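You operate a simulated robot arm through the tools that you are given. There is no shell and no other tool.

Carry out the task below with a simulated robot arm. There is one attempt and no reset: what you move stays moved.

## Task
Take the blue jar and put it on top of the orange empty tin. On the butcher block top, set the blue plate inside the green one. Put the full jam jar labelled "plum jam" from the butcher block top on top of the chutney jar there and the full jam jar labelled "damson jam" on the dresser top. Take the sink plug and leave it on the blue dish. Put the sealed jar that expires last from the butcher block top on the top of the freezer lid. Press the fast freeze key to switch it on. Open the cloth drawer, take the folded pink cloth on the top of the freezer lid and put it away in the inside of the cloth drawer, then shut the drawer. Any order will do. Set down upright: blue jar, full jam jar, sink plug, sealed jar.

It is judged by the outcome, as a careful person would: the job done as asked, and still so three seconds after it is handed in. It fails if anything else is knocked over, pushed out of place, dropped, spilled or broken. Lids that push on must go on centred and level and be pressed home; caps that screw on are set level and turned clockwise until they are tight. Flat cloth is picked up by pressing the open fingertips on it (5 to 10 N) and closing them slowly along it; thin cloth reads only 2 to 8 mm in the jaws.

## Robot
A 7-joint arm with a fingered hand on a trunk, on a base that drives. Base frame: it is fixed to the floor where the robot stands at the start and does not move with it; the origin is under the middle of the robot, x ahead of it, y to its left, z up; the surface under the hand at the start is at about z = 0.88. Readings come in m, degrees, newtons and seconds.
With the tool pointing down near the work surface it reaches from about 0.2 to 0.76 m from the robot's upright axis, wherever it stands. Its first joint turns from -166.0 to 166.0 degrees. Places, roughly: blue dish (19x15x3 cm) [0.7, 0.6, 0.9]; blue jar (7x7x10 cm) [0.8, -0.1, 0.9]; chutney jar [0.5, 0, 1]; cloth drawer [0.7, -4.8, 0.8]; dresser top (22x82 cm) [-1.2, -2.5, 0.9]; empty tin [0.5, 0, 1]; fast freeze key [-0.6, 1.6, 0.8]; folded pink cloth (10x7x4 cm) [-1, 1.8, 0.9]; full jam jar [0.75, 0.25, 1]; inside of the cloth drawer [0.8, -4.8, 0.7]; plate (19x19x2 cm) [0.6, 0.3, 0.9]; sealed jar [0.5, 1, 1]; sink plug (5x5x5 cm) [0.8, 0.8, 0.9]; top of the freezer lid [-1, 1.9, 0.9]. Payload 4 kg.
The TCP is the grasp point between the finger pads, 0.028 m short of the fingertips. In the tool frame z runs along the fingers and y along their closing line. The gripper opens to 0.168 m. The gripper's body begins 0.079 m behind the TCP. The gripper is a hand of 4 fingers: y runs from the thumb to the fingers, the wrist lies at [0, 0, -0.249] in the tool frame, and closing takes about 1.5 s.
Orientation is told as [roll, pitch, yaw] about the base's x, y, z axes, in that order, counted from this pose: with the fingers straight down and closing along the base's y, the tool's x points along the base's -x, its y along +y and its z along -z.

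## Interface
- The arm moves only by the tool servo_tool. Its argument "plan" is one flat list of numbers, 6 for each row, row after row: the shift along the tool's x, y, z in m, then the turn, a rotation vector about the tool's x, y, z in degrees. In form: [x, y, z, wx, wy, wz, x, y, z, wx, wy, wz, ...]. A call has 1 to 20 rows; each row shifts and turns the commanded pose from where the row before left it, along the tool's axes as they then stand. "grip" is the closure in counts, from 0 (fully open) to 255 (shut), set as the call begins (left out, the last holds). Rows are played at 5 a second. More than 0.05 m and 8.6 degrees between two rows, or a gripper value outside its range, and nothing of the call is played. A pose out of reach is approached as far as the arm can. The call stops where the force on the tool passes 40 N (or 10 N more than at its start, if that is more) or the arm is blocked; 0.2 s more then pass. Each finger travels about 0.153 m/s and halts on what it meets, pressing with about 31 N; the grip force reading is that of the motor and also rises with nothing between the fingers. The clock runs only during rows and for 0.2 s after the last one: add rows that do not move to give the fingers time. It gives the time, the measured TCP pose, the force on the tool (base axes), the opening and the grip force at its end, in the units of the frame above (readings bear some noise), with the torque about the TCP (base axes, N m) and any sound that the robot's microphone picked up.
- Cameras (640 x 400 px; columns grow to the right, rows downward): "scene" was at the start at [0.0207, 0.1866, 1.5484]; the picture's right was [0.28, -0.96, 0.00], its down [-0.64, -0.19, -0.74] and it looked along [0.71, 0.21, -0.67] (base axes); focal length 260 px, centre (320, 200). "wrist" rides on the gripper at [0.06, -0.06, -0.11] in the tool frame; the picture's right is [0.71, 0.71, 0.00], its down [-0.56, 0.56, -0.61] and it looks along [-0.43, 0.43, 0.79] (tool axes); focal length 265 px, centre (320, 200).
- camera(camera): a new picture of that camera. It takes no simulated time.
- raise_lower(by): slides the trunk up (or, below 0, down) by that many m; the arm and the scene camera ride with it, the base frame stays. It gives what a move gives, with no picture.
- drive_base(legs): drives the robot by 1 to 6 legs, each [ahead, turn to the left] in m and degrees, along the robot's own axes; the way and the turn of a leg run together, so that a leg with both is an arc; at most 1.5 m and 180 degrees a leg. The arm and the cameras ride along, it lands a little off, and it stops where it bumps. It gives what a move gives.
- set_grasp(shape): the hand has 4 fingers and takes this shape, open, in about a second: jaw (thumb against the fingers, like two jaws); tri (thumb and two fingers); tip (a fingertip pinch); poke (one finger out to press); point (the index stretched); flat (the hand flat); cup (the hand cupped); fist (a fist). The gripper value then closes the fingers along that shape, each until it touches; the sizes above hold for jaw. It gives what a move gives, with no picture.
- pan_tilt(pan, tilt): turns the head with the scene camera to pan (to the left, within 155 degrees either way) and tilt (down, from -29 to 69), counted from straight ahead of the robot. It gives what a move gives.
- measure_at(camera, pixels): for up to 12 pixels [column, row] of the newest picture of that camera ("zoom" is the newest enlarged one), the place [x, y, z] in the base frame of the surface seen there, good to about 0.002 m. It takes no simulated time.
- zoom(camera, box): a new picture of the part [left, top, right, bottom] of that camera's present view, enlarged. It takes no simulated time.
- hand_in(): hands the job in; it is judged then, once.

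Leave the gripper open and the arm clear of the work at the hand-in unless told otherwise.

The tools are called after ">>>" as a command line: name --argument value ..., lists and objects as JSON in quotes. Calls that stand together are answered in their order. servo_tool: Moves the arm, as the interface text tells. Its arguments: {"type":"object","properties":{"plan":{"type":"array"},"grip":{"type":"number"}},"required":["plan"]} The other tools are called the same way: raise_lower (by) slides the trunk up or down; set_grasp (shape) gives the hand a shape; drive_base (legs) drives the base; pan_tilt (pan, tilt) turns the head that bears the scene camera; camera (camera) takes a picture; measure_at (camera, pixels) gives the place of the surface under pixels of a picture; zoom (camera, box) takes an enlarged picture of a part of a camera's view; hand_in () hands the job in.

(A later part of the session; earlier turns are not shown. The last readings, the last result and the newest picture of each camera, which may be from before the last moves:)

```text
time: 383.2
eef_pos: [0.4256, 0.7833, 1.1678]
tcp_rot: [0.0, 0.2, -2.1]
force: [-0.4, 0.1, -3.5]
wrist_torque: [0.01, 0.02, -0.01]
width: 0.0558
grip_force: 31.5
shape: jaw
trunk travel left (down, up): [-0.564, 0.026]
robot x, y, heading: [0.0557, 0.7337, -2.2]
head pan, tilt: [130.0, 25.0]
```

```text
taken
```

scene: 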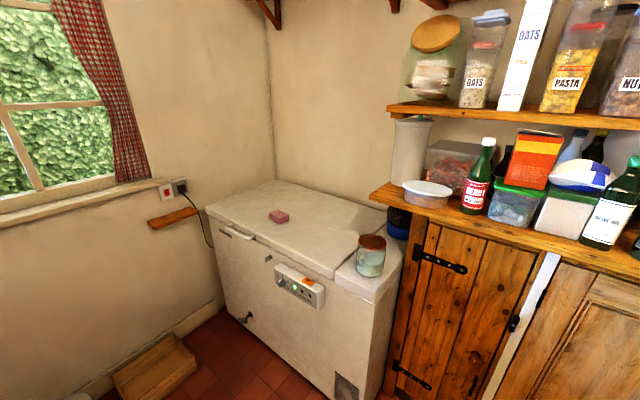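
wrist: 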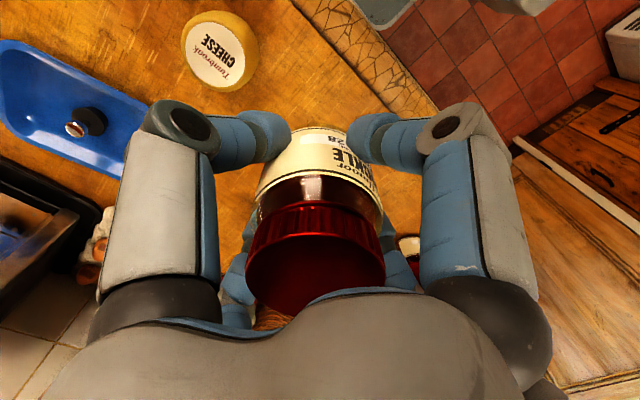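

>>> zoom --camera "scene" --box '[200, 170, 410, 340]'

>>> measure_at --camera "scene" --pixels '[[278, 215], [270, 195], [230, 210], [320, 265], [350, 225], [300, 235], [295, 285], [370, 240], [205, 207], [355, 275], [310, 250], [280, 182]]'

```text
2.35 times, centred on (305, 255) of scene
```

zoom: 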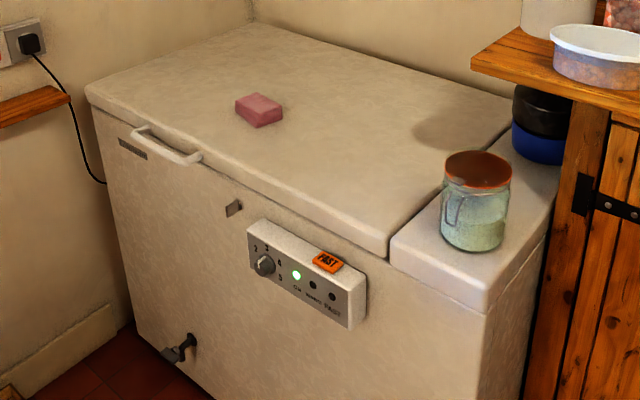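

```text
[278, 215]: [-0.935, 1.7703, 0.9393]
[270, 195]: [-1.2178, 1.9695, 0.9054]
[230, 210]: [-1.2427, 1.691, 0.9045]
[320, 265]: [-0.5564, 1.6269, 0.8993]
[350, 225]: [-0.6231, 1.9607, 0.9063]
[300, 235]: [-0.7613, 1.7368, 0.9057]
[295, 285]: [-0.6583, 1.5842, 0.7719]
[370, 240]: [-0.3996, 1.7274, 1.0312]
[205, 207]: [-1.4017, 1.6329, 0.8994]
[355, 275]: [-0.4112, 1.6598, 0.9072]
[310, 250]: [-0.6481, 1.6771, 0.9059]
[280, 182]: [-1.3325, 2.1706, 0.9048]
```

The freezer front is at y≈1.60 facing −y, lid top z≈0.905; pink cloth at (−0.935, 1.77). Measure the FAST key, panel box and the crate on the floor.

>>> measure_at --camera "zoom" --pixels '[[328, 262], [322, 258], [335, 265], [328, 268], [260, 222], [365, 285], [300, 240], [350, 325], [252, 245], [300, 290], [250, 105], [262, 118]]'

>>> measure_at --camera "scene" --pixels '[[155, 370], [185, 360], [160, 340], [120, 385], [255, 390], [200, 395], [330, 390], [245, 320]]'

>>> zoom --camera "scene" --box '[270, 255, 340, 315]'

```text
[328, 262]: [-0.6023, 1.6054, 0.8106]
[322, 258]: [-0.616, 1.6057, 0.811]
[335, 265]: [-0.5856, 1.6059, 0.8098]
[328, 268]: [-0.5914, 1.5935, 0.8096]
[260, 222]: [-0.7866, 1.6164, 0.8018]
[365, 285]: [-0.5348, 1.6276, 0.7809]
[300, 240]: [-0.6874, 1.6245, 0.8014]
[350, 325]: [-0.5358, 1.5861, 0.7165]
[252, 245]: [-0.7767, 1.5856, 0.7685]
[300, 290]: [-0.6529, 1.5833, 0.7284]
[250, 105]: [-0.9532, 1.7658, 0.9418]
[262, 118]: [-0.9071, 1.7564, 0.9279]
```

```text
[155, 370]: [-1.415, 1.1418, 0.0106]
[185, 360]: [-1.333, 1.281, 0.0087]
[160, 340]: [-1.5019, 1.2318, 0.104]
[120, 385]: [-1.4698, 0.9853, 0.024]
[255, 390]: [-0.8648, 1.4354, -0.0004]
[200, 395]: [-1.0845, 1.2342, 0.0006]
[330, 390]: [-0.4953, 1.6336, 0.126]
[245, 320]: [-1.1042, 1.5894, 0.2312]
```

```text
6.67 times, centred on (305, 285) of scene
```

zoom: 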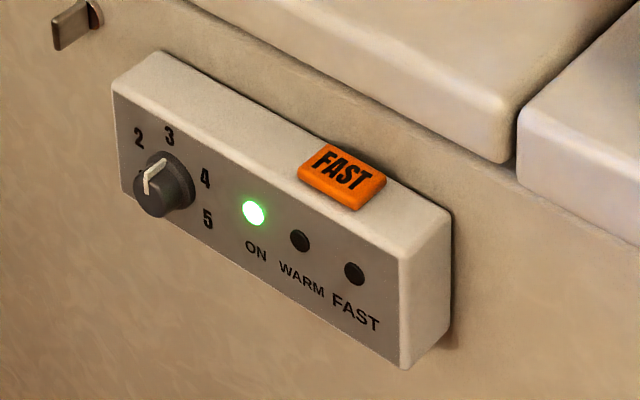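

The FAST key is the orange key on top of the control box at (−0.60, 1.605), top z≈0.81. Before driving I check the cabinet next to the freezer for clearance.

>>> measure_at --camera "scene" --pixels '[[420, 300], [470, 330], [530, 300], [590, 330], [400, 195], [560, 240], [630, 290], [500, 380]]'

>>> pan_tilt --pan 85 --tilt 30

>>> camera --camera "scene"

```text
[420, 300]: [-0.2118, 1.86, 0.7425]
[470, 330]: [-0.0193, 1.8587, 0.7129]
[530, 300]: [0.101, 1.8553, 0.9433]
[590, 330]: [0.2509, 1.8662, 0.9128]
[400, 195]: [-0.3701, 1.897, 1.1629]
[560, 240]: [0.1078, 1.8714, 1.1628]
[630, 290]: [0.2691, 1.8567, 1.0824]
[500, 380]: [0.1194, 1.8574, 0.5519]
```

```text
time: 384.3
eef_pos: [0.4248, 0.7831, 1.1681]
tcp_rot: [0.0, 0.1, -2.1]
force: [0.1, -0.1, -3.9]
wrist_torque: [-0.07, 0.0, 0.01]
width: 0.0555
grip_force: 30.8
shape: jaw
trunk travel left (down, up): [-0.564, 0.026]
robot x, y, heading: [0.0572, 0.7313, -2.3]
head pan, tilt: [85.0, 30.0]
```

```text
taken
```

scene: 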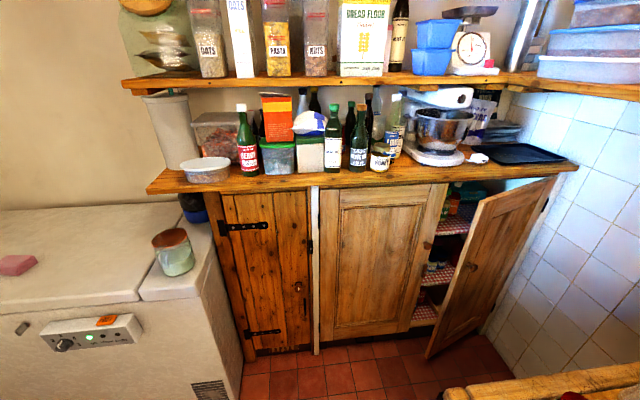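

Cabinet front is y≈1.86, well away. Back off and turn toward the freezer.

>>> drive_base --legs '[[-0.17, 0], [0, 144.7]]'

```text
time: 391.8
eef_pos: [-0.4485, 0.9018, 1.1681]
tcp_rot: [-0.1, 0.2, 144.0]
force: [-0.3, 0.4, -2.9]
wrist_torque: [-0.02, -0.04, 0.02]
width: 0.0556
grip_force: 31.0
shape: jaw
trunk travel left (down, up): [-0.564, 0.026]
robot x, y, heading: [-0.1132, 0.7378, 143.9]
head pan, tilt: [85.0, 30.0]
```

>>> drive_base --legs '[[0.77, 0], [0, -53.9]]'

>>> pan_tilt --pan 0 --tilt 50

>>> camera --camera "scene"

```text
time: 398.4
eef_pos: [-0.8173, 1.5722, 1.1678]
tcp_rot: [0.0, 0.2, 90.2]
force: [-0.5, 0.5, -2.4]
wrist_torque: [-0.03, -0.02, -0.02]
width: 0.0554
grip_force: 31.3
shape: jaw
trunk travel left (down, up): [-0.564, 0.026]
robot x, y, heading: [-0.751, 1.2082, 89.9]
head pan, tilt: [85.0, 30.0]
```

```text
time: 400.0
eef_pos: [-0.8182, 1.5707, 1.1683]
tcp_rot: [-0.1, 0.2, 90.3]
force: [0.7, 0.4, -3.6]
wrist_torque: [-0.03, -0.05, -0.03]
width: 0.0553
grip_force: 30.5
shape: jaw
trunk travel left (down, up): [-0.564, 0.026]
robot x, y, heading: [-0.752, 1.2068, 90.0]
head pan, tilt: [0.0, 50.0]
```

```text
taken
```

scene: 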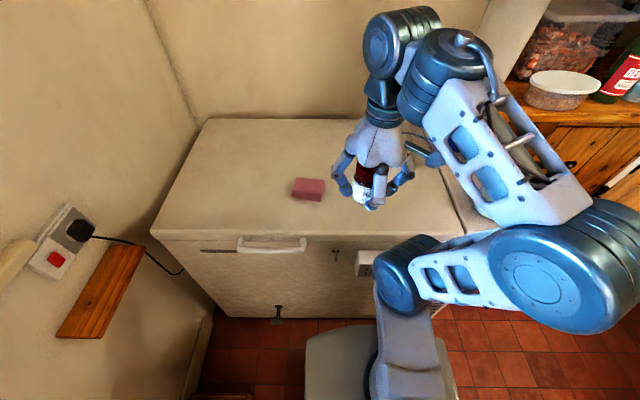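

In position in front of the freezer. Carry the jar over the lid, right of the cloth, to about (−0.72, 1.87).

>>> servo_tool --plan '[-0.0429, -0.014, 0.0097, 0, 0, 0, -0.0429, -0.014, 0.0097, 0, 0, 0, -0.0429, -0.014, 0.0097, 0, 0, 0, -0.0429, -0.014, 0.0097, 0, 0, 0, -0.0429, -0.014, 0.0097, 0, 0, 0, -0.0429, -0.014, 0.0097, 0, 0, 0, -0.0429, -0.014, 0.0097, 0, 0, 0, 0, 0, 0, 0, 0, 0]'

>>> camera --camera "scene"

>>> camera --camera "wrist"

```text
time: 401.8
eef_pos: [-0.7213, 1.8762, 1.0994]
tcp_rot: [-0.1, 0.3, 90.4]
force: [-0.2, 0.6, -4.0]
wrist_torque: [-0.06, -0.04, 0.01]
width: 0.0553
grip_force: 31.3
shape: jaw
trunk travel left (down, up): [-0.564, 0.026]
robot x, y, heading: [-0.7499, 1.2056, 90.2]
head pan, tilt: [0.0, 50.0]
```

```text
taken
```

scene: 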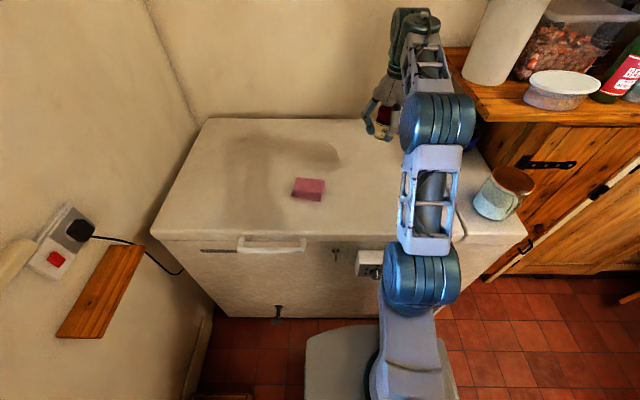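

```text
taken
```

wrist: 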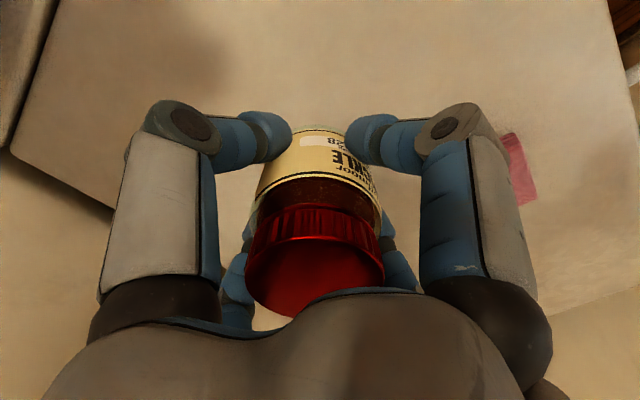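

Lower the jar toward the lid.

>>> servo_tool --plan '[0, 0, 0.04, 0, 0, 0, 0, 0, 0.04, 0, 0, 0, 0, 0, 0.04, 0, 0, 0, 0, 0, 0.025, 0, 0, 0, 0, 0, 0, 0, 0, 0]'

>>> servo_tool --plan '[0, 0, 0.003, 0, 0, 0, 0, 0, 0, 0, 0, 0]'

>>> servo_tool --plan '[0, 0, 0.002, 0, 0, 0, 0, 0, 0, 0, 0, 0]'

>>> servo_tool --plan '[0, 0, 0.0015, 0, 0, 0, 0, 0, 0, 0, 0, 0]'

```text
time: 403.0
eef_pos: [-0.7205, 1.8711, 0.9529]
tcp_rot: [-0.1, 0.3, 90.3]
force: [-0.1, -0.6, -4.2]
wrist_torque: [-0.03, -0.03, 0.04]
width: 0.0553
grip_force: 30.4
shape: jaw
trunk travel left (down, up): [-0.564, 0.026]
robot x, y, heading: [-0.7522, 1.2073, 90.2]
head pan, tilt: [0.0, 50.0]
```

```text
time: 403.6
eef_pos: [-0.7202, 1.8717, 0.9503]
tcp_rot: [-0.1, 0.2, 90.2]
force: [0.2, 0.1, -4.0]
wrist_torque: [-0.02, -0.02, 0.0]
width: 0.055
grip_force: 30.9
shape: jaw
trunk travel left (down, up): [-0.564, 0.026]
robot x, y, heading: [-0.751, 1.2058, 90.0]
head pan, tilt: [0.0, 50.0]
```

```text
time: 404.2
eef_pos: [-0.7209, 1.8713, 0.9489]
tcp_rot: [-0.1, 0.2, 90.3]
force: [-0.1, 0.7, -2.8]
wrist_torque: [-0.02, -0.01, -0.02]
width: 0.055
grip_force: 31.2
shape: jaw
trunk travel left (down, up): [-0.564, 0.026]
robot x, y, heading: [-0.7471, 1.2008, 90.2]
head pan, tilt: [0.0, 50.0]
```

```text
time: 404.8
eef_pos: [-0.7201, 1.8723, 0.9476]
tcp_rot: [-0.1, 0.2, 90.3]
force: [-0.5, -0.6, -2.8]
wrist_torque: [-0.03, -0.02, -0.01]
width: 0.0551
grip_force: 30.9
shape: jaw
trunk travel left (down, up): [-0.564, 0.026]
robot x, y, heading: [-0.7514, 1.2056, 90.4]
head pan, tilt: [0.0, 50.0]
```

>>> servo_tool --plan '[0, 0, 0.001, 0, 0, 0, 0, 0, 0, 0, 0, 0]'

>>> servo_tool --plan '[0, 0, 0.001, 0, 0, 0, 0, 0, 0, 0, 0, 0]'

>>> servo_tool --plan '[0, 0, 0.001, 0, 0, 0, 0, 0, 0, 0, 0, 0]'

```text
time: 405.4
eef_pos: [-0.7211, 1.8716, 0.9458]
tcp_rot: [-0.1, 0.2, 90.2]
force: [0.0, 1.0, -3.4]
wrist_torque: [-0.05, -0.01, -0.03]
width: 0.0549
grip_force: 30.9
shape: jaw
trunk travel left (down, up): [-0.564, 0.026]
robot x, y, heading: [-0.7531, 1.2031, 90.2]
head pan, tilt: [0.0, 50.0]
```

```text
time: 406.0
eef_pos: [-0.719, 1.8722, 0.947]
tcp_rot: [-0.1, 0.2, 90.4]
force: [0.3, 0.6, -0.3]
wrist_torque: [0.13, 0.04, 0.02]
width: 0.055
grip_force: 31.4
shape: jaw
trunk travel left (down, up): [-0.564, 0.026]
robot x, y, heading: [-0.7517, 1.204, 90.1]
head pan, tilt: [0.0, 50.0]
```

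```text
time: 406.6
eef_pos: [-0.7198, 1.8725, 0.9461]
tcp_rot: [-0.1, 0.1, 90.3]
force: [1.3, 0.9, 7.6]
wrist_torque: [0.15, 0.13, 0.02]
width: 0.0548
grip_force: 30.6
shape: jaw
trunk travel left (down, up): [-0.564, 0.026]
robot x, y, heading: [-0.7513, 1.2055, 90.5]
head pan, tilt: [0.0, 50.0]
```

The jar stands on the freezer lid. Open the fingers and rise.

>>> servo_tool --plan '[0, 0, 0, 0, 0, 0, 0, 0, 0, 0, 0, 0, 0, 0, 0, 0, 0, 0, 0, 0, 0, 0, 0, 0]' --grip 105

>>> servo_tool --plan '[0, 0, -0.015, 0, 0, 0, 0, 0, -0.03, 0, 0, 0, 0, 0, -0.04, 0, 0, 0, 0, 0, -0.045, 0, 0, 0, 0.02, 0, -0.035, 0, 0, 0, 0.04, 0, -0.02, 0, 0, 0, 0.045, 0, 0, 0, 0, 0, 0.045, 0, 0, 0, 0, 0, 0, 0, 0, 0, 0, 0]'

>>> camera --camera "wrist"

>>> camera --camera "scene"

```text
time: 407.6
eef_pos: [-0.7202, 1.871, 0.9453]
tcp_rot: [-0.1, 0.2, 90.3]
force: [0.8, -0.5, 0.5]
wrist_torque: [-0.01, -0.02, 0.03]
width: 0.0983
grip_force: 0.1
shape: jaw
trunk travel left (down, up): [-0.564, 0.026]
robot x, y, heading: [-0.7504, 1.2048, 90.4]
head pan, tilt: [0.0, 50.0]
```

```text
time: 409.6
eef_pos: [-0.7208, 1.7197, 1.1306]
tcp_rot: [0.0, 0.1, 90.4]
force: [0.0, 0.4, 0.4]
wrist_torque: [0.0, -0.02, -0.01]
width: 0.0981
grip_force: 0.0
shape: jaw
trunk travel left (down, up): [-0.564, 0.026]
robot x, y, heading: [-0.7527, 1.2053, 90.0]
head pan, tilt: [0.0, 50.0]
```

```text
taken
```

wrist: 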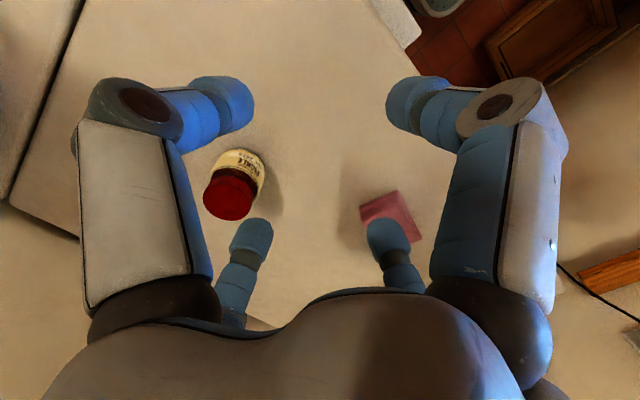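

```text
taken
```

scene: 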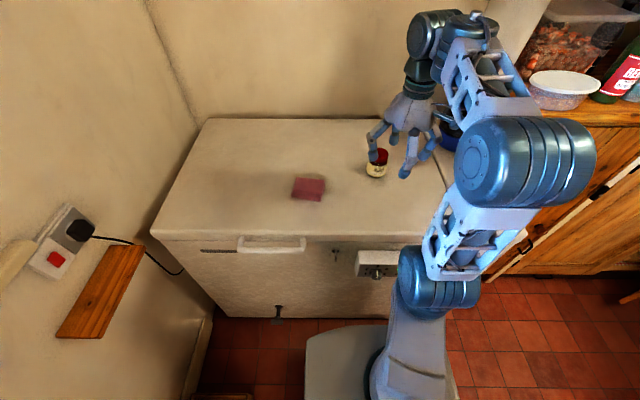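

The pickle jar stands on the freezer lid. For pressing the key, I'll look at the "point" and "poke" hand shapes.

>>> set_grasp --shape "point"

>>> camera --camera "wrist"

>>> zoom --camera "scene" --box '[340, 60, 480, 200]'

>>> set_grasp --shape "poke"

>>> camera --camera "wrist"

>>> zoom --camera "scene" --box '[340, 60, 480, 200]'

```text
time: 410.5
eef_pos: [-0.7204, 1.7194, 1.1304]
tcp_rot: [0.0, 0.2, 90.3]
force: [-0.1, 0.5, 0.7]
wrist_torque: [0.0, 0.01, -0.03]
width: 0.0001
grip_force: 0.1
shape: point
trunk travel left (down, up): [-0.564, 0.026]
robot x, y, heading: [-0.7511, 1.2074, 90.0]
head pan, tilt: [0.0, 50.0]
```

```text
taken
```

wrist: 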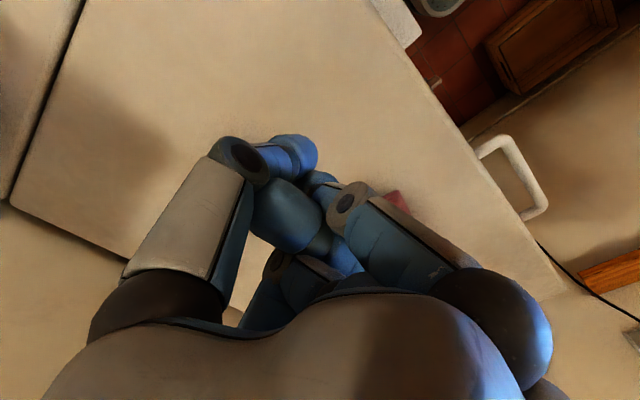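

```text
2.86 times, centred on (410, 130) of scene
```

zoom: 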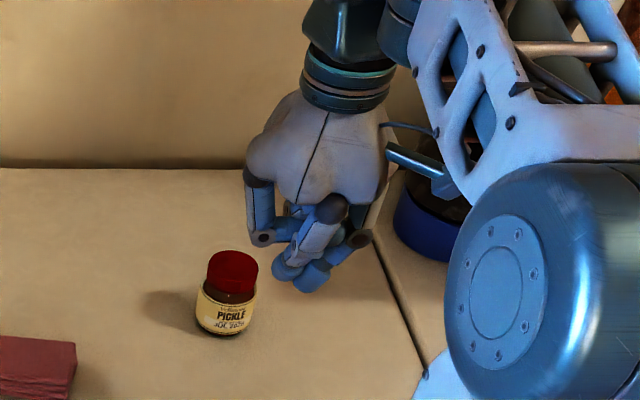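

```text
time: 411.4
eef_pos: [-0.722, 1.7186, 1.1297]
tcp_rot: [0.0, 0.2, 90.3]
force: [0.6, 0.6, 0.6]
wrist_torque: [0.0, 0.0, 0.04]
width: 0.0
grip_force: 0.1
shape: poke
trunk travel left (down, up): [-0.564, 0.026]
robot x, y, heading: [-0.7515, 1.2031, 90.3]
head pan, tilt: [0.0, 50.0]
```

```text
taken
```

wrist: 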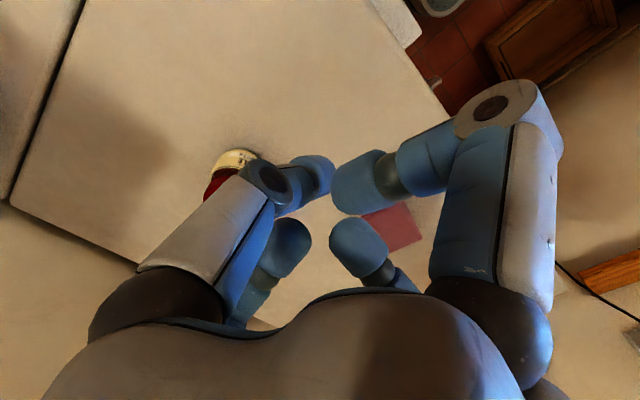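

```text
2.86 times, centred on (410, 130) of scene
```

zoom: 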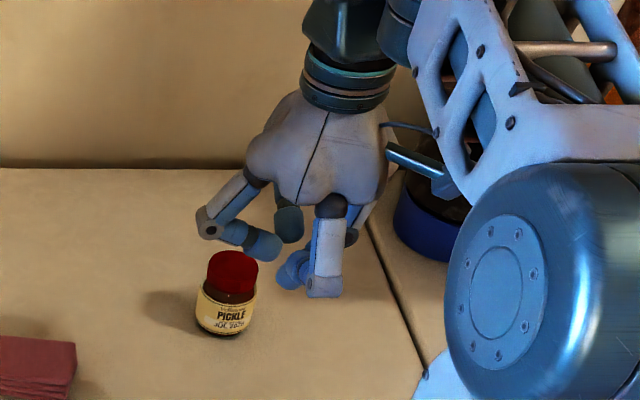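

Those shapes look awkward; I'll use the closed "tip" pinch as a pointer. Measure the box and lid edge geometry.

>>> set_grasp --shape "tip"

>>> zoom --camera "scene" --box '[330, 215, 430, 295]'

>>> measure_at --camera "zoom" --pixels '[[200, 130], [100, 130], [300, 120], [200, 160], [200, 185], [330, 185], [350, 200], [370, 190], [200, 220], [200, 250], [420, 200], [320, 215]]'

```text
time: 412.3
eef_pos: [-0.7216, 1.7195, 1.1305]
tcp_rot: [0.0, 0.3, 90.3]
force: [-0.5, -0.1, -0.8]
wrist_torque: [0.04, -0.01, 0.0]
width: 0.1678
grip_force: 0.0
shape: tip
trunk travel left (down, up): [-0.564, 0.026]
robot x, y, heading: [-0.747, 1.2034, 90.1]
head pan, tilt: [0.0, 50.0]
```

```text
5.00 times, centred on (380, 255) of scene
```

zoom: 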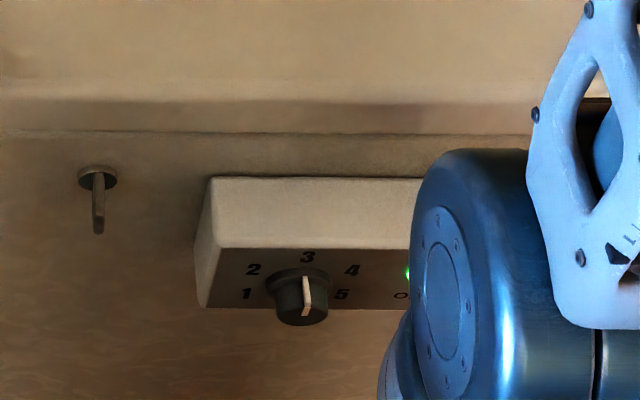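

```text
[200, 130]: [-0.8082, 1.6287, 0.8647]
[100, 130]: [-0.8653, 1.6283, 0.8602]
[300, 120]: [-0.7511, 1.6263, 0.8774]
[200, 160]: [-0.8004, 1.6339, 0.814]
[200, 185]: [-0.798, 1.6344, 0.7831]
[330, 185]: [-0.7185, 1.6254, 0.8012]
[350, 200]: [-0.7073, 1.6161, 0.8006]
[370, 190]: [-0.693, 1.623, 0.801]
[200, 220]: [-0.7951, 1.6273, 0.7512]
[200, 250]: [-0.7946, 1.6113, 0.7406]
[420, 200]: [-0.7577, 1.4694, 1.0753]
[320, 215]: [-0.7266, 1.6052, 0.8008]
```

I'll use the jaw shape fully open: the finger pointing away from me hangs straight down 0.1 m ahead of the TCP – a good pointer for the key without hitting the lid. Set jaw and move in front of the freezer panel.

>>> set_grasp --shape "jaw"

>>> servo_tool --plan '[0.0433, -0.0238, 0, 0, 0, 0, 0.0433, -0.0238, 0, 0, 0, 0, 0.0433, -0.0238, 0, 0, 0, 0, 0.0433, -0.0238, 0.02, 0, 0, 0, 0.0433, -0.0238, 0.03, 0, 0, 0, 0, 0, 0.04, 0, 0, 0, 0, 0, 0.04, 0, 0, 0, 0, 0, 0, 0, 0, 0]' --grip 0

>>> camera --camera "scene"

>>> camera --camera "wrist"

```text
time: 413.2
eef_pos: [-0.7212, 1.7209, 1.1307]
tcp_rot: [0.0, 0.2, 90.3]
force: [-0.6, -0.3, 0.4]
wrist_torque: [-0.03, -0.02, -0.01]
width: 0.1679
grip_force: 0.0
shape: jaw
trunk travel left (down, up): [-0.564, 0.026]
robot x, y, heading: [-0.7492, 1.2032, 90.3]
head pan, tilt: [0.0, 50.0]
```

```text
refused: row 4 steps farther than a row can; nothing moved
```

```text
taken
```

scene: 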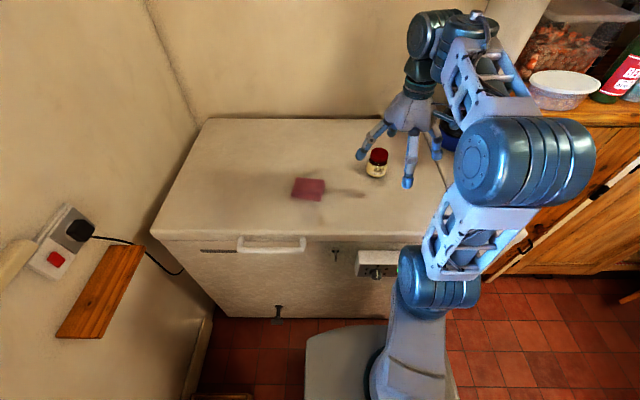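

```text
taken
```

wrist: 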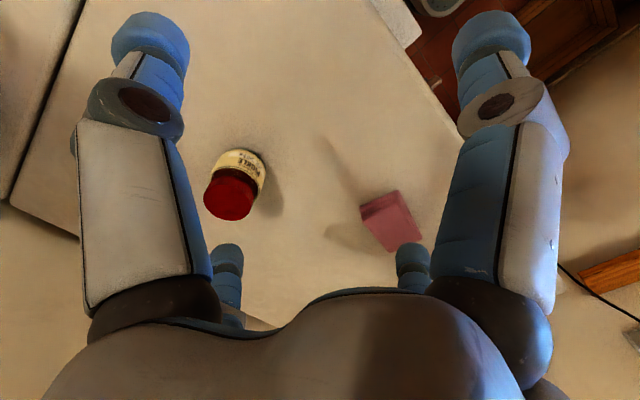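

>>> servo_tool --plan '[0.0363, -0.0198, 0, 0, 0, 0, 0.0363, -0.0198, 0, 0, 0, 0, 0.0363, -0.0198, 0, 0, 0, 0, 0.0363, -0.0198, 0, 0, 0, 0, 0.0363, -0.0198, 0, 0, 0, 0, 0.0363, -0.0198, 0, 0, 0, 0, 0, 0, 0.04, 0, 0, 0, 0, 0, 0.04, 0, 0, 0, 0, 0, 0.04, 0, 0, 0, 0, 0, 0, 0, 0, 0]' --grip 0

>>> camera --camera "scene"

>>> camera --camera "wrist"

```text
time: 414.5
eef_pos: [-0.6117, 1.5309, 1.1345]
tcp_rot: [-0.2, -0.6, 89.7]
force: [-0.8, 5.1, 8.5]
wrist_torque: [-0.84, -0.02, -0.12]
width: 0.1678
grip_force: 0.2
shape: jaw
trunk travel left (down, up): [-0.564, 0.026]
robot x, y, heading: [-0.7503, 1.2078, 90.2]
head pan, tilt: [0.0, 50.0]
stopped in row 6: the force on the tool passed its limit at 78 N (the readings are from after the stop); the commanded pose is now the measured one
```

```text
taken
```

scene: 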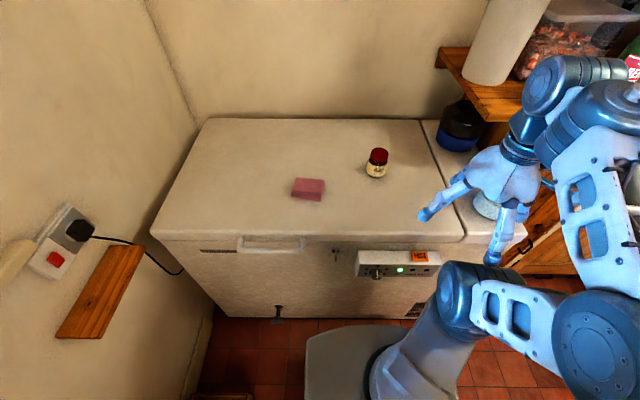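

```text
taken
```

wrist: 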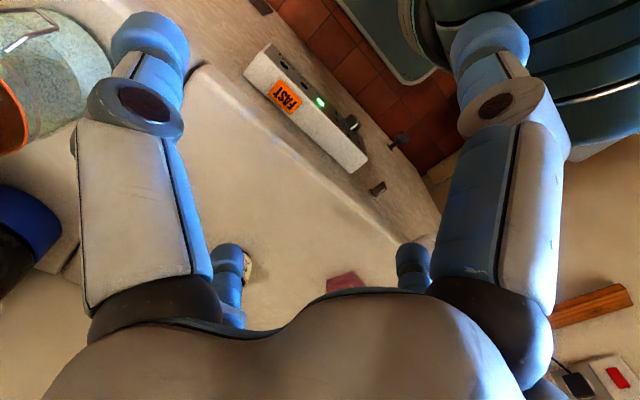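

The near finger bumped the robot's own arm (self-contact), nothing else. I'll move the hand slightly forward, and back the base off by 0.15 m to give room.

>>> servo_tool --plan '[-0.02, 0, 0, 0, 0, 0, -0.02, 0, 0, 0, 0, 0, 0, 0, 0, 0, 0, 0]'

>>> drive_base --legs '[[-0.16, 0]]'

>>> zoom --camera "scene" --box '[340, 220, 460, 300]'

```text
time: 415.3
eef_pos: [-0.6123, 1.5711, 1.1342]
tcp_rot: [-0.2, -0.7, 90.0]
force: [-0.5, 0.2, -0.1]
wrist_torque: [0.03, 0.01, 0.0]
width: 0.1677
grip_force: 0.0
shape: jaw
trunk travel left (down, up): [-0.564, 0.026]
robot x, y, heading: [-0.7504, 1.2054, 90.3]
head pan, tilt: [0.0, 50.0]
```

```text
time: 416.8
eef_pos: [-0.6116, 1.4093, 1.1347]
tcp_rot: [-0.2, -0.7, 89.8]
force: [0.0, 0.1, 0.6]
wrist_torque: [0.0, -0.01, -0.01]
width: 0.1679
grip_force: 0.1
shape: jaw
trunk travel left (down, up): [-0.564, 0.026]
robot x, y, heading: [-0.7533, 1.0453, 90.3]
head pan, tilt: [0.0, 50.0]
```

```text
5.00 times, centred on (400, 260) of scene
```

zoom: 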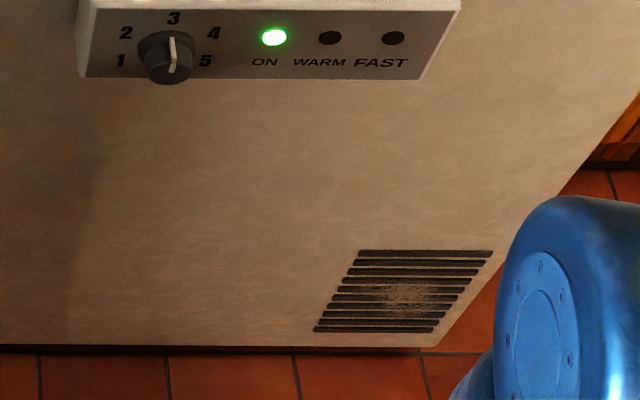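

>>> zoom --camera "scene" --box '[340, 180, 460, 260]'

>>> camera --camera "wrist"

```text
5.00 times, centred on (400, 220) of scene
```

zoom: 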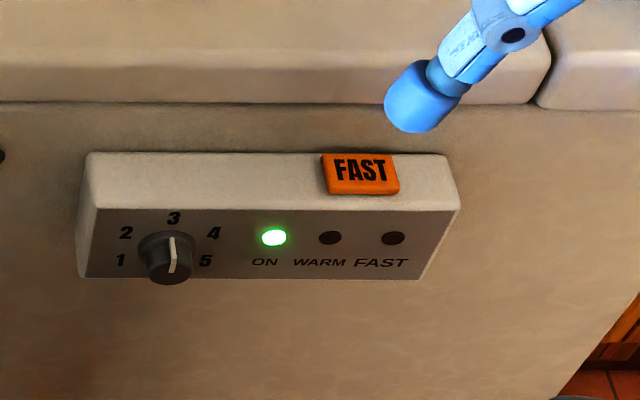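

```text
taken
```

wrist: 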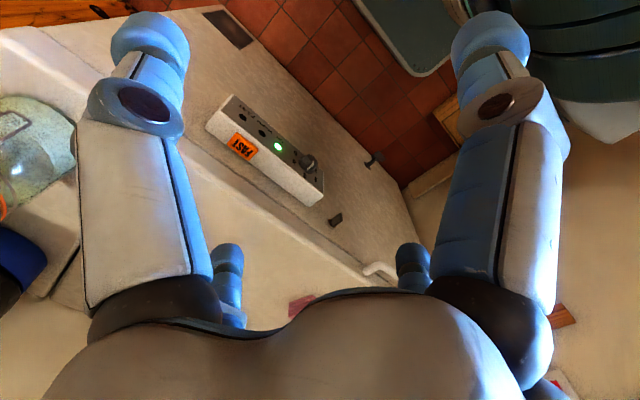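

>>> measure_at --camera "zoom" --pixels '[[360, 170], [328, 160], [390, 160], [360, 157], [360, 180], [333, 180], [395, 182], [425, 100], [425, 125], [360, 205], [270, 150], [440, 160]]'

```text
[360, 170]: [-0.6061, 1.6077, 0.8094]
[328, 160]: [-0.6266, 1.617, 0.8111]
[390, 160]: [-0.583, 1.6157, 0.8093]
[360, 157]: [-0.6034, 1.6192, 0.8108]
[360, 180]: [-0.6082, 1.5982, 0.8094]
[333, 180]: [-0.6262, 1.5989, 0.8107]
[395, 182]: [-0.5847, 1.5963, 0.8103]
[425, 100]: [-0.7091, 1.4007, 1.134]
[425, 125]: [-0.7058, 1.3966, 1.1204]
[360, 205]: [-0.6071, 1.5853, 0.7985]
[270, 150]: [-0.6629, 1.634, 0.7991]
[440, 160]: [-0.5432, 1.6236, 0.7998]
```

Key: x −0.627…−0.583, y 1.596…1.619, top z 0.81. Lower in front of the freezer, then move forward so the far finger is above the key.

>>> servo_tool --plan '[0, 0, 0.046, 0, 0, 0, 0, 0, 0.046, 0, 0, 0, 0, 0, 0.046, 0, 0, 0, 0, 0, 0.046, 0, 0, 0, -0.0327, -0.0022, 0, 0, 0, 0, -0.0327, -0.0022, 0, 0, 0, 0, -0.0327, -0.0022, 0, 0, 0, 0, 0, 0, 0, 0, 0, 0]'

>>> zoom --camera "scene" --box '[320, 130, 480, 250]'

>>> camera --camera "wrist"

```text
time: 418.6
eef_pos: [-0.6037, 1.5093, 0.9499]
tcp_rot: [-0.3, -0.4, 89.6]
force: [0.8, -0.4, -0.1]
wrist_torque: [-0.02, -0.01, 0.02]
width: 0.1679
grip_force: 0.0
shape: jaw
trunk travel left (down, up): [-0.564, 0.026]
robot x, y, heading: [-0.7513, 1.0473, 90.1]
head pan, tilt: [0.0, 50.0]
```

```text
3.33 times, centred on (400, 190) of scene
```

zoom: 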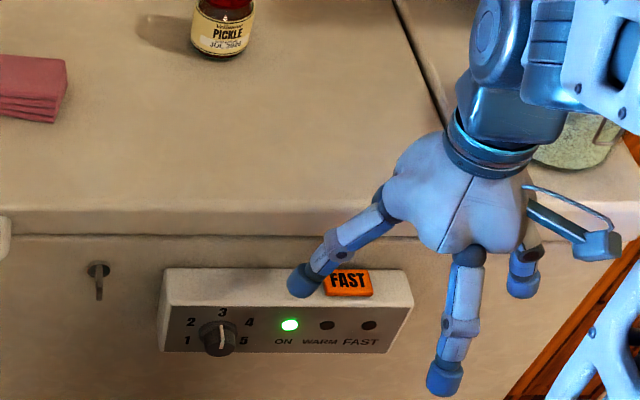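

```text
taken
```

wrist: 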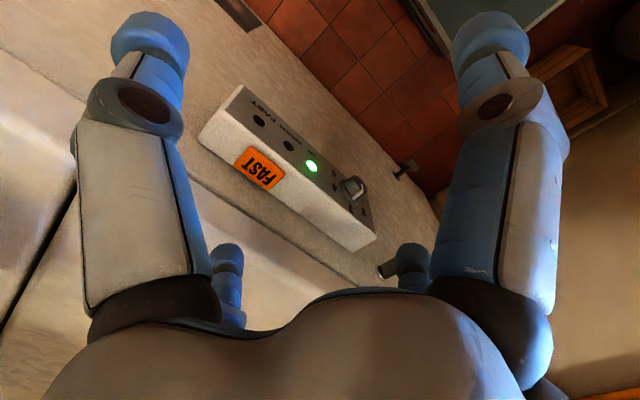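

>>> measure_at --camera "wrist" --pixels '[[228, 255], [225, 265], [240, 260], [258, 168], [413, 255], [265, 190]]'

```text
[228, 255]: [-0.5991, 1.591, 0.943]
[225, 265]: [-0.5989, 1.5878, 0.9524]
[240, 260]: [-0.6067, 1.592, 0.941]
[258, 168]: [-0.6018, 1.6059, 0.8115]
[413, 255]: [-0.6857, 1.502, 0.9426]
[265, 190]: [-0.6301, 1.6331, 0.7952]
```

The pointer finger is over the key at about (−0.602, 1.603). Lower to just above the key, then press.

>>> servo_tool --plan '[0, 0, 0.04, 0, 0, 0, 0, 0, 0.04, 0, 0, 0, 0, 0, 0.02, 0, 0, 0, 0, 0, 0.004, 0, 0, 0, 0, 0, 0, 0, 0, 0]'

>>> servo_tool --plan '[0, 0, 0.004, 0, 0, 0, 0, 0, 0, 0, 0, 0]'

>>> servo_tool --plan '[0, 0, 0.003, 0, 0, 0, 0, 0, 0, 0, 0, 0]'

>>> zoom --camera "scene" --box '[340, 180, 460, 260]'

```text
time: 419.8
eef_pos: [-0.6029, 1.5105, 0.8482]
tcp_rot: [-0.1, -0.6, 89.7]
force: [0.5, 0.0, 0.5]
wrist_torque: [0.0, -0.01, 0.03]
width: 0.1681
grip_force: 0.0
shape: jaw
trunk travel left (down, up): [-0.564, 0.026]
robot x, y, heading: [-0.7496, 1.043, 90.2]
head pan, tilt: [0.0, 50.0]
```

```text
time: 420.4
eef_pos: [-0.6024, 1.5094, 0.8442]
tcp_rot: [-0.1, -0.4, 89.8]
force: [0.7, -0.8, -0.1]
wrist_torque: [-0.01, -0.04, 0.01]
width: 0.168
grip_force: 0.0
shape: jaw
trunk travel left (down, up): [-0.564, 0.026]
robot x, y, heading: [-0.7514, 1.0458, 89.9]
head pan, tilt: [0.0, 50.0]
```

```text
time: 421.0
eef_pos: [-0.6019, 1.5113, 0.8407]
tcp_rot: [-0.2, -0.6, 89.7]
force: [-0.4, 0.0, -0.5]
wrist_torque: [-0.02, -0.01, 0.01]
width: 0.1681
grip_force: 0.1
shape: jaw
trunk travel left (down, up): [-0.564, 0.026]
robot x, y, heading: [-0.7481, 1.0466, 89.9]
head pan, tilt: [0.0, 50.0]
```

```text
5.00 times, centred on (400, 220) of scene
```

zoom: 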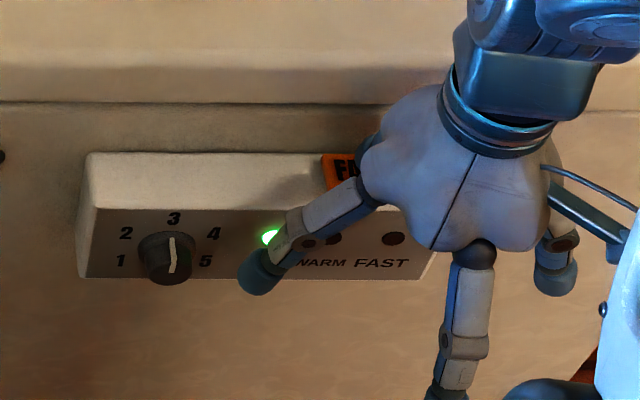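

>>> servo_tool --plan '[0, 0, 0.002, 0, 0, 0, 0, 0, 0, 0, 0, 0]'

>>> servo_tool --plan '[0, 0, 0.002, 0, 0, 0, 0, 0, 0, 0, 0, 0]'

>>> servo_tool --plan '[0, 0, 0.002, 0, 0, 0, 0, 0, 0, 0, 0, 0]'

>>> zoom --camera "scene" --box '[340, 180, 460, 260]'

```text
time: 421.6
eef_pos: [-0.6011, 1.5105, 0.8394]
tcp_rot: [-0.1, -0.5, 89.8]
force: [0.0, -0.1, -0.5]
wrist_torque: [-0.03, -0.05, -0.02]
width: 0.1684
grip_force: 0.0
shape: jaw
trunk travel left (down, up): [-0.564, 0.026]
robot x, y, heading: [-0.751, 1.0438, 90.3]
head pan, tilt: [0.0, 50.0]
```

```text
time: 422.2
eef_pos: [-0.6025, 1.5114, 0.8371]
tcp_rot: [-0.2, -0.5, 89.8]
force: [-0.1, -0.5, -0.9]
wrist_torque: [0.03, 0.02, 0.0]
width: 0.1678
grip_force: 0.0
shape: jaw
trunk travel left (down, up): [-0.564, 0.026]
robot x, y, heading: [-0.7499, 1.0454, 90.0]
head pan, tilt: [0.0, 50.0]
```

```text
time: 422.8
eef_pos: [-0.6026, 1.5103, 0.8334]
tcp_rot: [-0.1, -0.5, 89.8]
force: [-0.3, 0.2, 0.7]
wrist_torque: [0.11, 0.0, 0.02]
width: 0.1683
grip_force: 0.1
shape: jaw
trunk travel left (down, up): [-0.564, 0.026]
robot x, y, heading: [-0.7521, 1.0455, 90.0]
head pan, tilt: [0.0, 50.0]
```

```text
5.00 times, centred on (400, 220) of scene
```

zoom: 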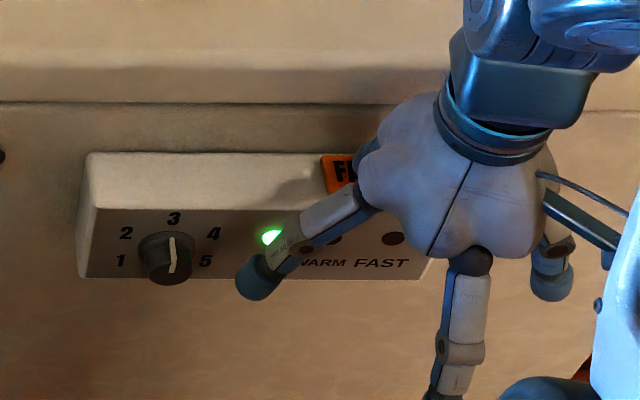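

Contact starts (torque 0.11). Keep pressing in 1.5 mm steps and watch the FAST lamp.

>>> servo_tool --plan '[0, 0, 0.0015, 0, 0, 0, 0, 0, 0, 0, 0, 0]'

>>> servo_tool --plan '[0, 0, 0.0015, 0, 0, 0, 0, 0, 0, 0, 0, 0]'

>>> zoom --camera "scene" --box '[340, 180, 460, 260]'

```text
time: 423.4
eef_pos: [-0.6026, 1.5111, 0.8328]
tcp_rot: [-0.2, -0.6, 89.7]
force: [0.6, -0.5, 2.2]
wrist_torque: [0.16, -0.05, 0.02]
width: 0.168
grip_force: 0.1
shape: jaw
trunk travel left (down, up): [-0.564, 0.026]
robot x, y, heading: [-0.752, 1.0441, 89.9]
head pan, tilt: [0.0, 50.0]
heard: click
```

```text
time: 424.0
eef_pos: [-0.6034, 1.5103, 0.8306]
tcp_rot: [-0.1, -0.6, 89.7]
force: [-0.2, -0.4, 3.3]
wrist_torque: [0.23, 0.0, 0.02]
width: 0.1681
grip_force: 0.1
shape: jaw
trunk travel left (down, up): [-0.564, 0.026]
robot x, y, heading: [-0.7493, 1.0444, 90.1]
head pan, tilt: [0.0, 50.0]
```

```text
5.00 times, centred on (400, 220) of scene
```

zoom: 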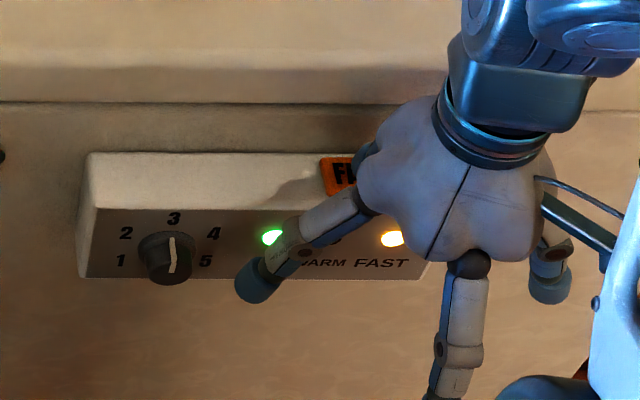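

A click was heard and the FAST lamp is lit. Release upward and check the lamp stays on.

>>> servo_tool --plan '[0, 0, -0.01, 0, 0, 0, 0, 0, -0.03, 0, 0, 0, 0, 0, -0.04, 0, 0, 0, 0, 0, -0.04, 0, 0, 0, 0, 0, 0, 0, 0, 0]'

>>> zoom --camera "scene" --box '[340, 180, 460, 260]'

```text
time: 425.2
eef_pos: [-0.6032, 1.5117, 0.9502]
tcp_rot: [-0.2, -0.6, 89.7]
force: [0.1, -0.3, 0.1]
wrist_torque: [0.04, 0.03, 0.0]
width: 0.168
grip_force: 0.0
shape: jaw
trunk travel left (down, up): [-0.564, 0.026]
robot x, y, heading: [-0.7552, 1.045, 90.0]
head pan, tilt: [0.0, 50.0]
```

```text
5.00 times, centred on (400, 220) of scene
```

zoom: 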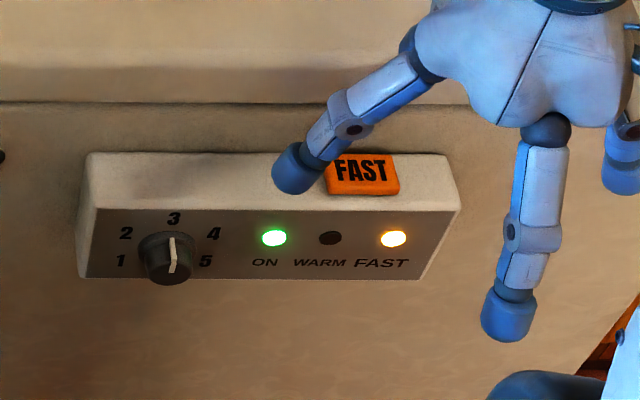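

FAST stays lit. Now the cloth: raise the hand and drive forward again.

>>> servo_tool --plan '[0, 0, -0.045, 0, 0, 0, 0, 0, -0.045, 0, 0, 0, 0, 0, -0.045, 0, 0, 0, 0, 0, -0.045, 0, 0, 0, 0, 0, 0, 0, 0, 0]'

>>> drive_base --legs '[[0.16, 0]]'

>>> servo_tool --plan '[-0.015, 0.045, 0, 0, 0, 0, -0.015, 0.045, 0, 0, 0, 0, -0.015, 0.045, 0, 0, 0, 0, -0.015, 0.045, 0, 0, 0, 0, -0.015, 0.045, 0, 0, 0, 0, -0.015, 0.045, 0, 0, 0, 0, 0, 0.045, 0, 0, 0, 0, 0, 0, 0, 0, 0, 0]'

>>> camera --camera "wrist"

>>> camera --camera "scene"

```text
time: 426.4
eef_pos: [-0.6029, 1.5082, 1.1313]
tcp_rot: [-0.2, -0.4, 89.7]
force: [0.1, -0.5, 0.6]
wrist_torque: [0.0, 0.0, 0.0]
width: 0.1681
grip_force: 0.0
shape: jaw
trunk travel left (down, up): [-0.564, 0.026]
robot x, y, heading: [-0.7536, 1.044, 90.1]
head pan, tilt: [0.0, 50.0]
```

```text
time: 427.8
eef_pos: [-0.6019, 1.6674, 1.1306]
tcp_rot: [-0.1, -0.5, 89.6]
force: [-0.2, 1.3, -0.2]
wrist_torque: [-0.03, 0.0, 0.04]
width: 0.1679
grip_force: 0.0
shape: jaw
trunk travel left (down, up): [-0.564, 0.026]
robot x, y, heading: [-0.7492, 1.2032, 90.2]
head pan, tilt: [0.0, 50.0]
```

```text
time: 429.6
eef_pos: [-0.9168, 1.759, 1.1284]
tcp_rot: [-0.2, -0.5, 89.4]
force: [-0.9, -0.9, -1.0]
wrist_torque: [0.01, 0.05, -0.01]
width: 0.168
grip_force: 0.1
shape: jaw
trunk travel left (down, up): [-0.564, 0.026]
robot x, y, heading: [-0.7504, 1.2037, 89.8]
head pan, tilt: [0.0, 50.0]
```

```text
taken
```

wrist: 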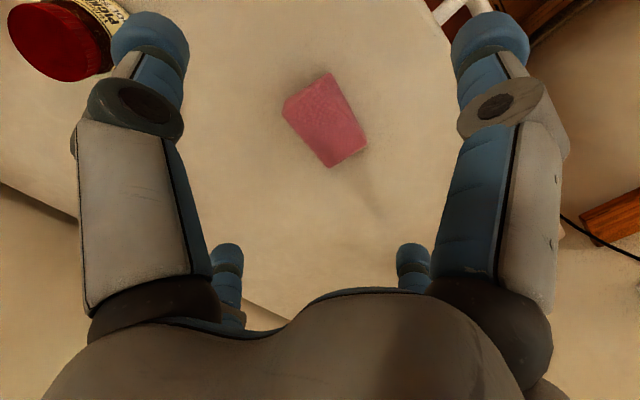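

```text
taken
```

scene: 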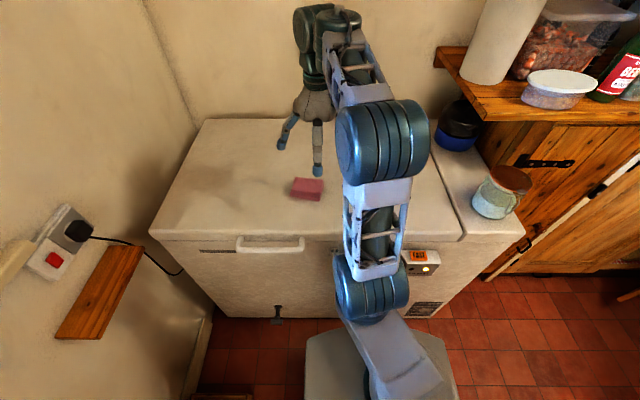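

Cloth in view at (325,120). Zoom and measure its corners.

>>> zoom --camera "wrist" --box '[260, 60, 390, 180]'

>>> measure_at --camera "wrist" --pixels '[[328, 75], [285, 105], [365, 140], [328, 165], [325, 120], [330, 130], [310, 100], [345, 115], [283, 115], [320, 163]]'

```text
3.33 times, centred on (325, 120) of wrist
```

zoom: 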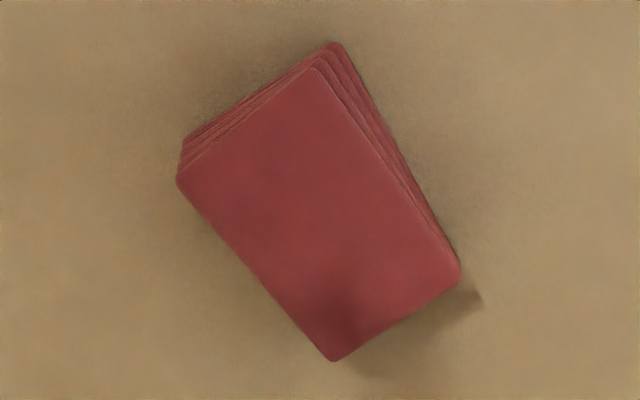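

```text
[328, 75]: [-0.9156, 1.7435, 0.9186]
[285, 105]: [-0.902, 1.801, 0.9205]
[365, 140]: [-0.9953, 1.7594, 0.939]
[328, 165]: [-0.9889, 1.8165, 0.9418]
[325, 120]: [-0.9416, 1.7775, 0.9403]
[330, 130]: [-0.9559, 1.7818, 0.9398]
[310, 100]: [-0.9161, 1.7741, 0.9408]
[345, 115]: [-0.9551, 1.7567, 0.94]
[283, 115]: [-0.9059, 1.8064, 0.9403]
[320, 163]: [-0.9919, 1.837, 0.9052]
```

The cloth's top is at z≈0.94, centre ≈ (−0.950, 1.783), turned ~7°. I'll align the four fingers with its sides and descend.

>>> servo_tool --plan '[-0.0237, 0.0333, 0.02, 0, 0, 0, 0, 0, 0.03, 0, 0, 6.6, 0, 0, 0.04, 0, 0, 0, 0, 0, 0, 0, 0, 0]' --grip 40

>>> camera --camera "wrist"

```text
time: 430.6
eef_pos: [-0.9516, 1.7834, 1.0414]
tcp_rot: [-0.1, -0.5, 83.0]
force: [-0.3, -0.4, -1.5]
wrist_torque: [0.0, 0.03, 0.0]
width: 0.1415
grip_force: 0.0
shape: jaw
trunk travel left (down, up): [-0.564, 0.026]
robot x, y, heading: [-0.752, 1.2025, 89.8]
head pan, tilt: [0.0, 50.0]
```

```text
taken
```

wrist: 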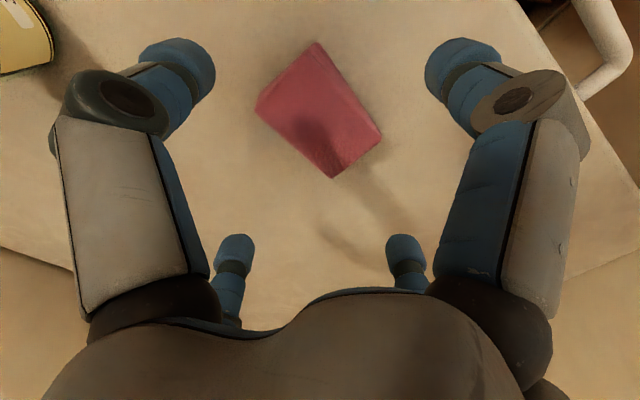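

>>> measure_at --camera "wrist" --pixels '[[316, 50], [260, 112], [378, 133], [333, 173], [318, 112], [290, 85], [350, 95], [300, 145], [355, 150]]'

>>> zoom --camera "wrist" --box '[240, 30, 400, 190]'

```text
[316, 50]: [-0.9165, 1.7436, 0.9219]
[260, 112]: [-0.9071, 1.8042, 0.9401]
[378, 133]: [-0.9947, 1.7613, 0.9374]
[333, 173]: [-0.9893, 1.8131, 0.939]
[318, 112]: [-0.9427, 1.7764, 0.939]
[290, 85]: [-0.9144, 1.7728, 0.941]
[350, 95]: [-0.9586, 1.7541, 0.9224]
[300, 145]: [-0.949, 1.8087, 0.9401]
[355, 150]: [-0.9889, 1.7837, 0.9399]
```

```text
2.50 times, centred on (320, 110) of wrist
```

zoom: 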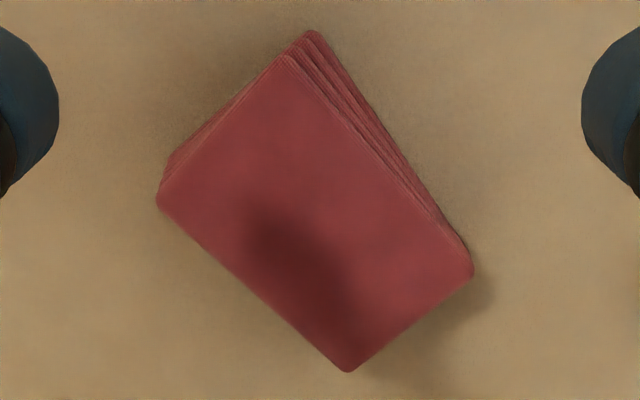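

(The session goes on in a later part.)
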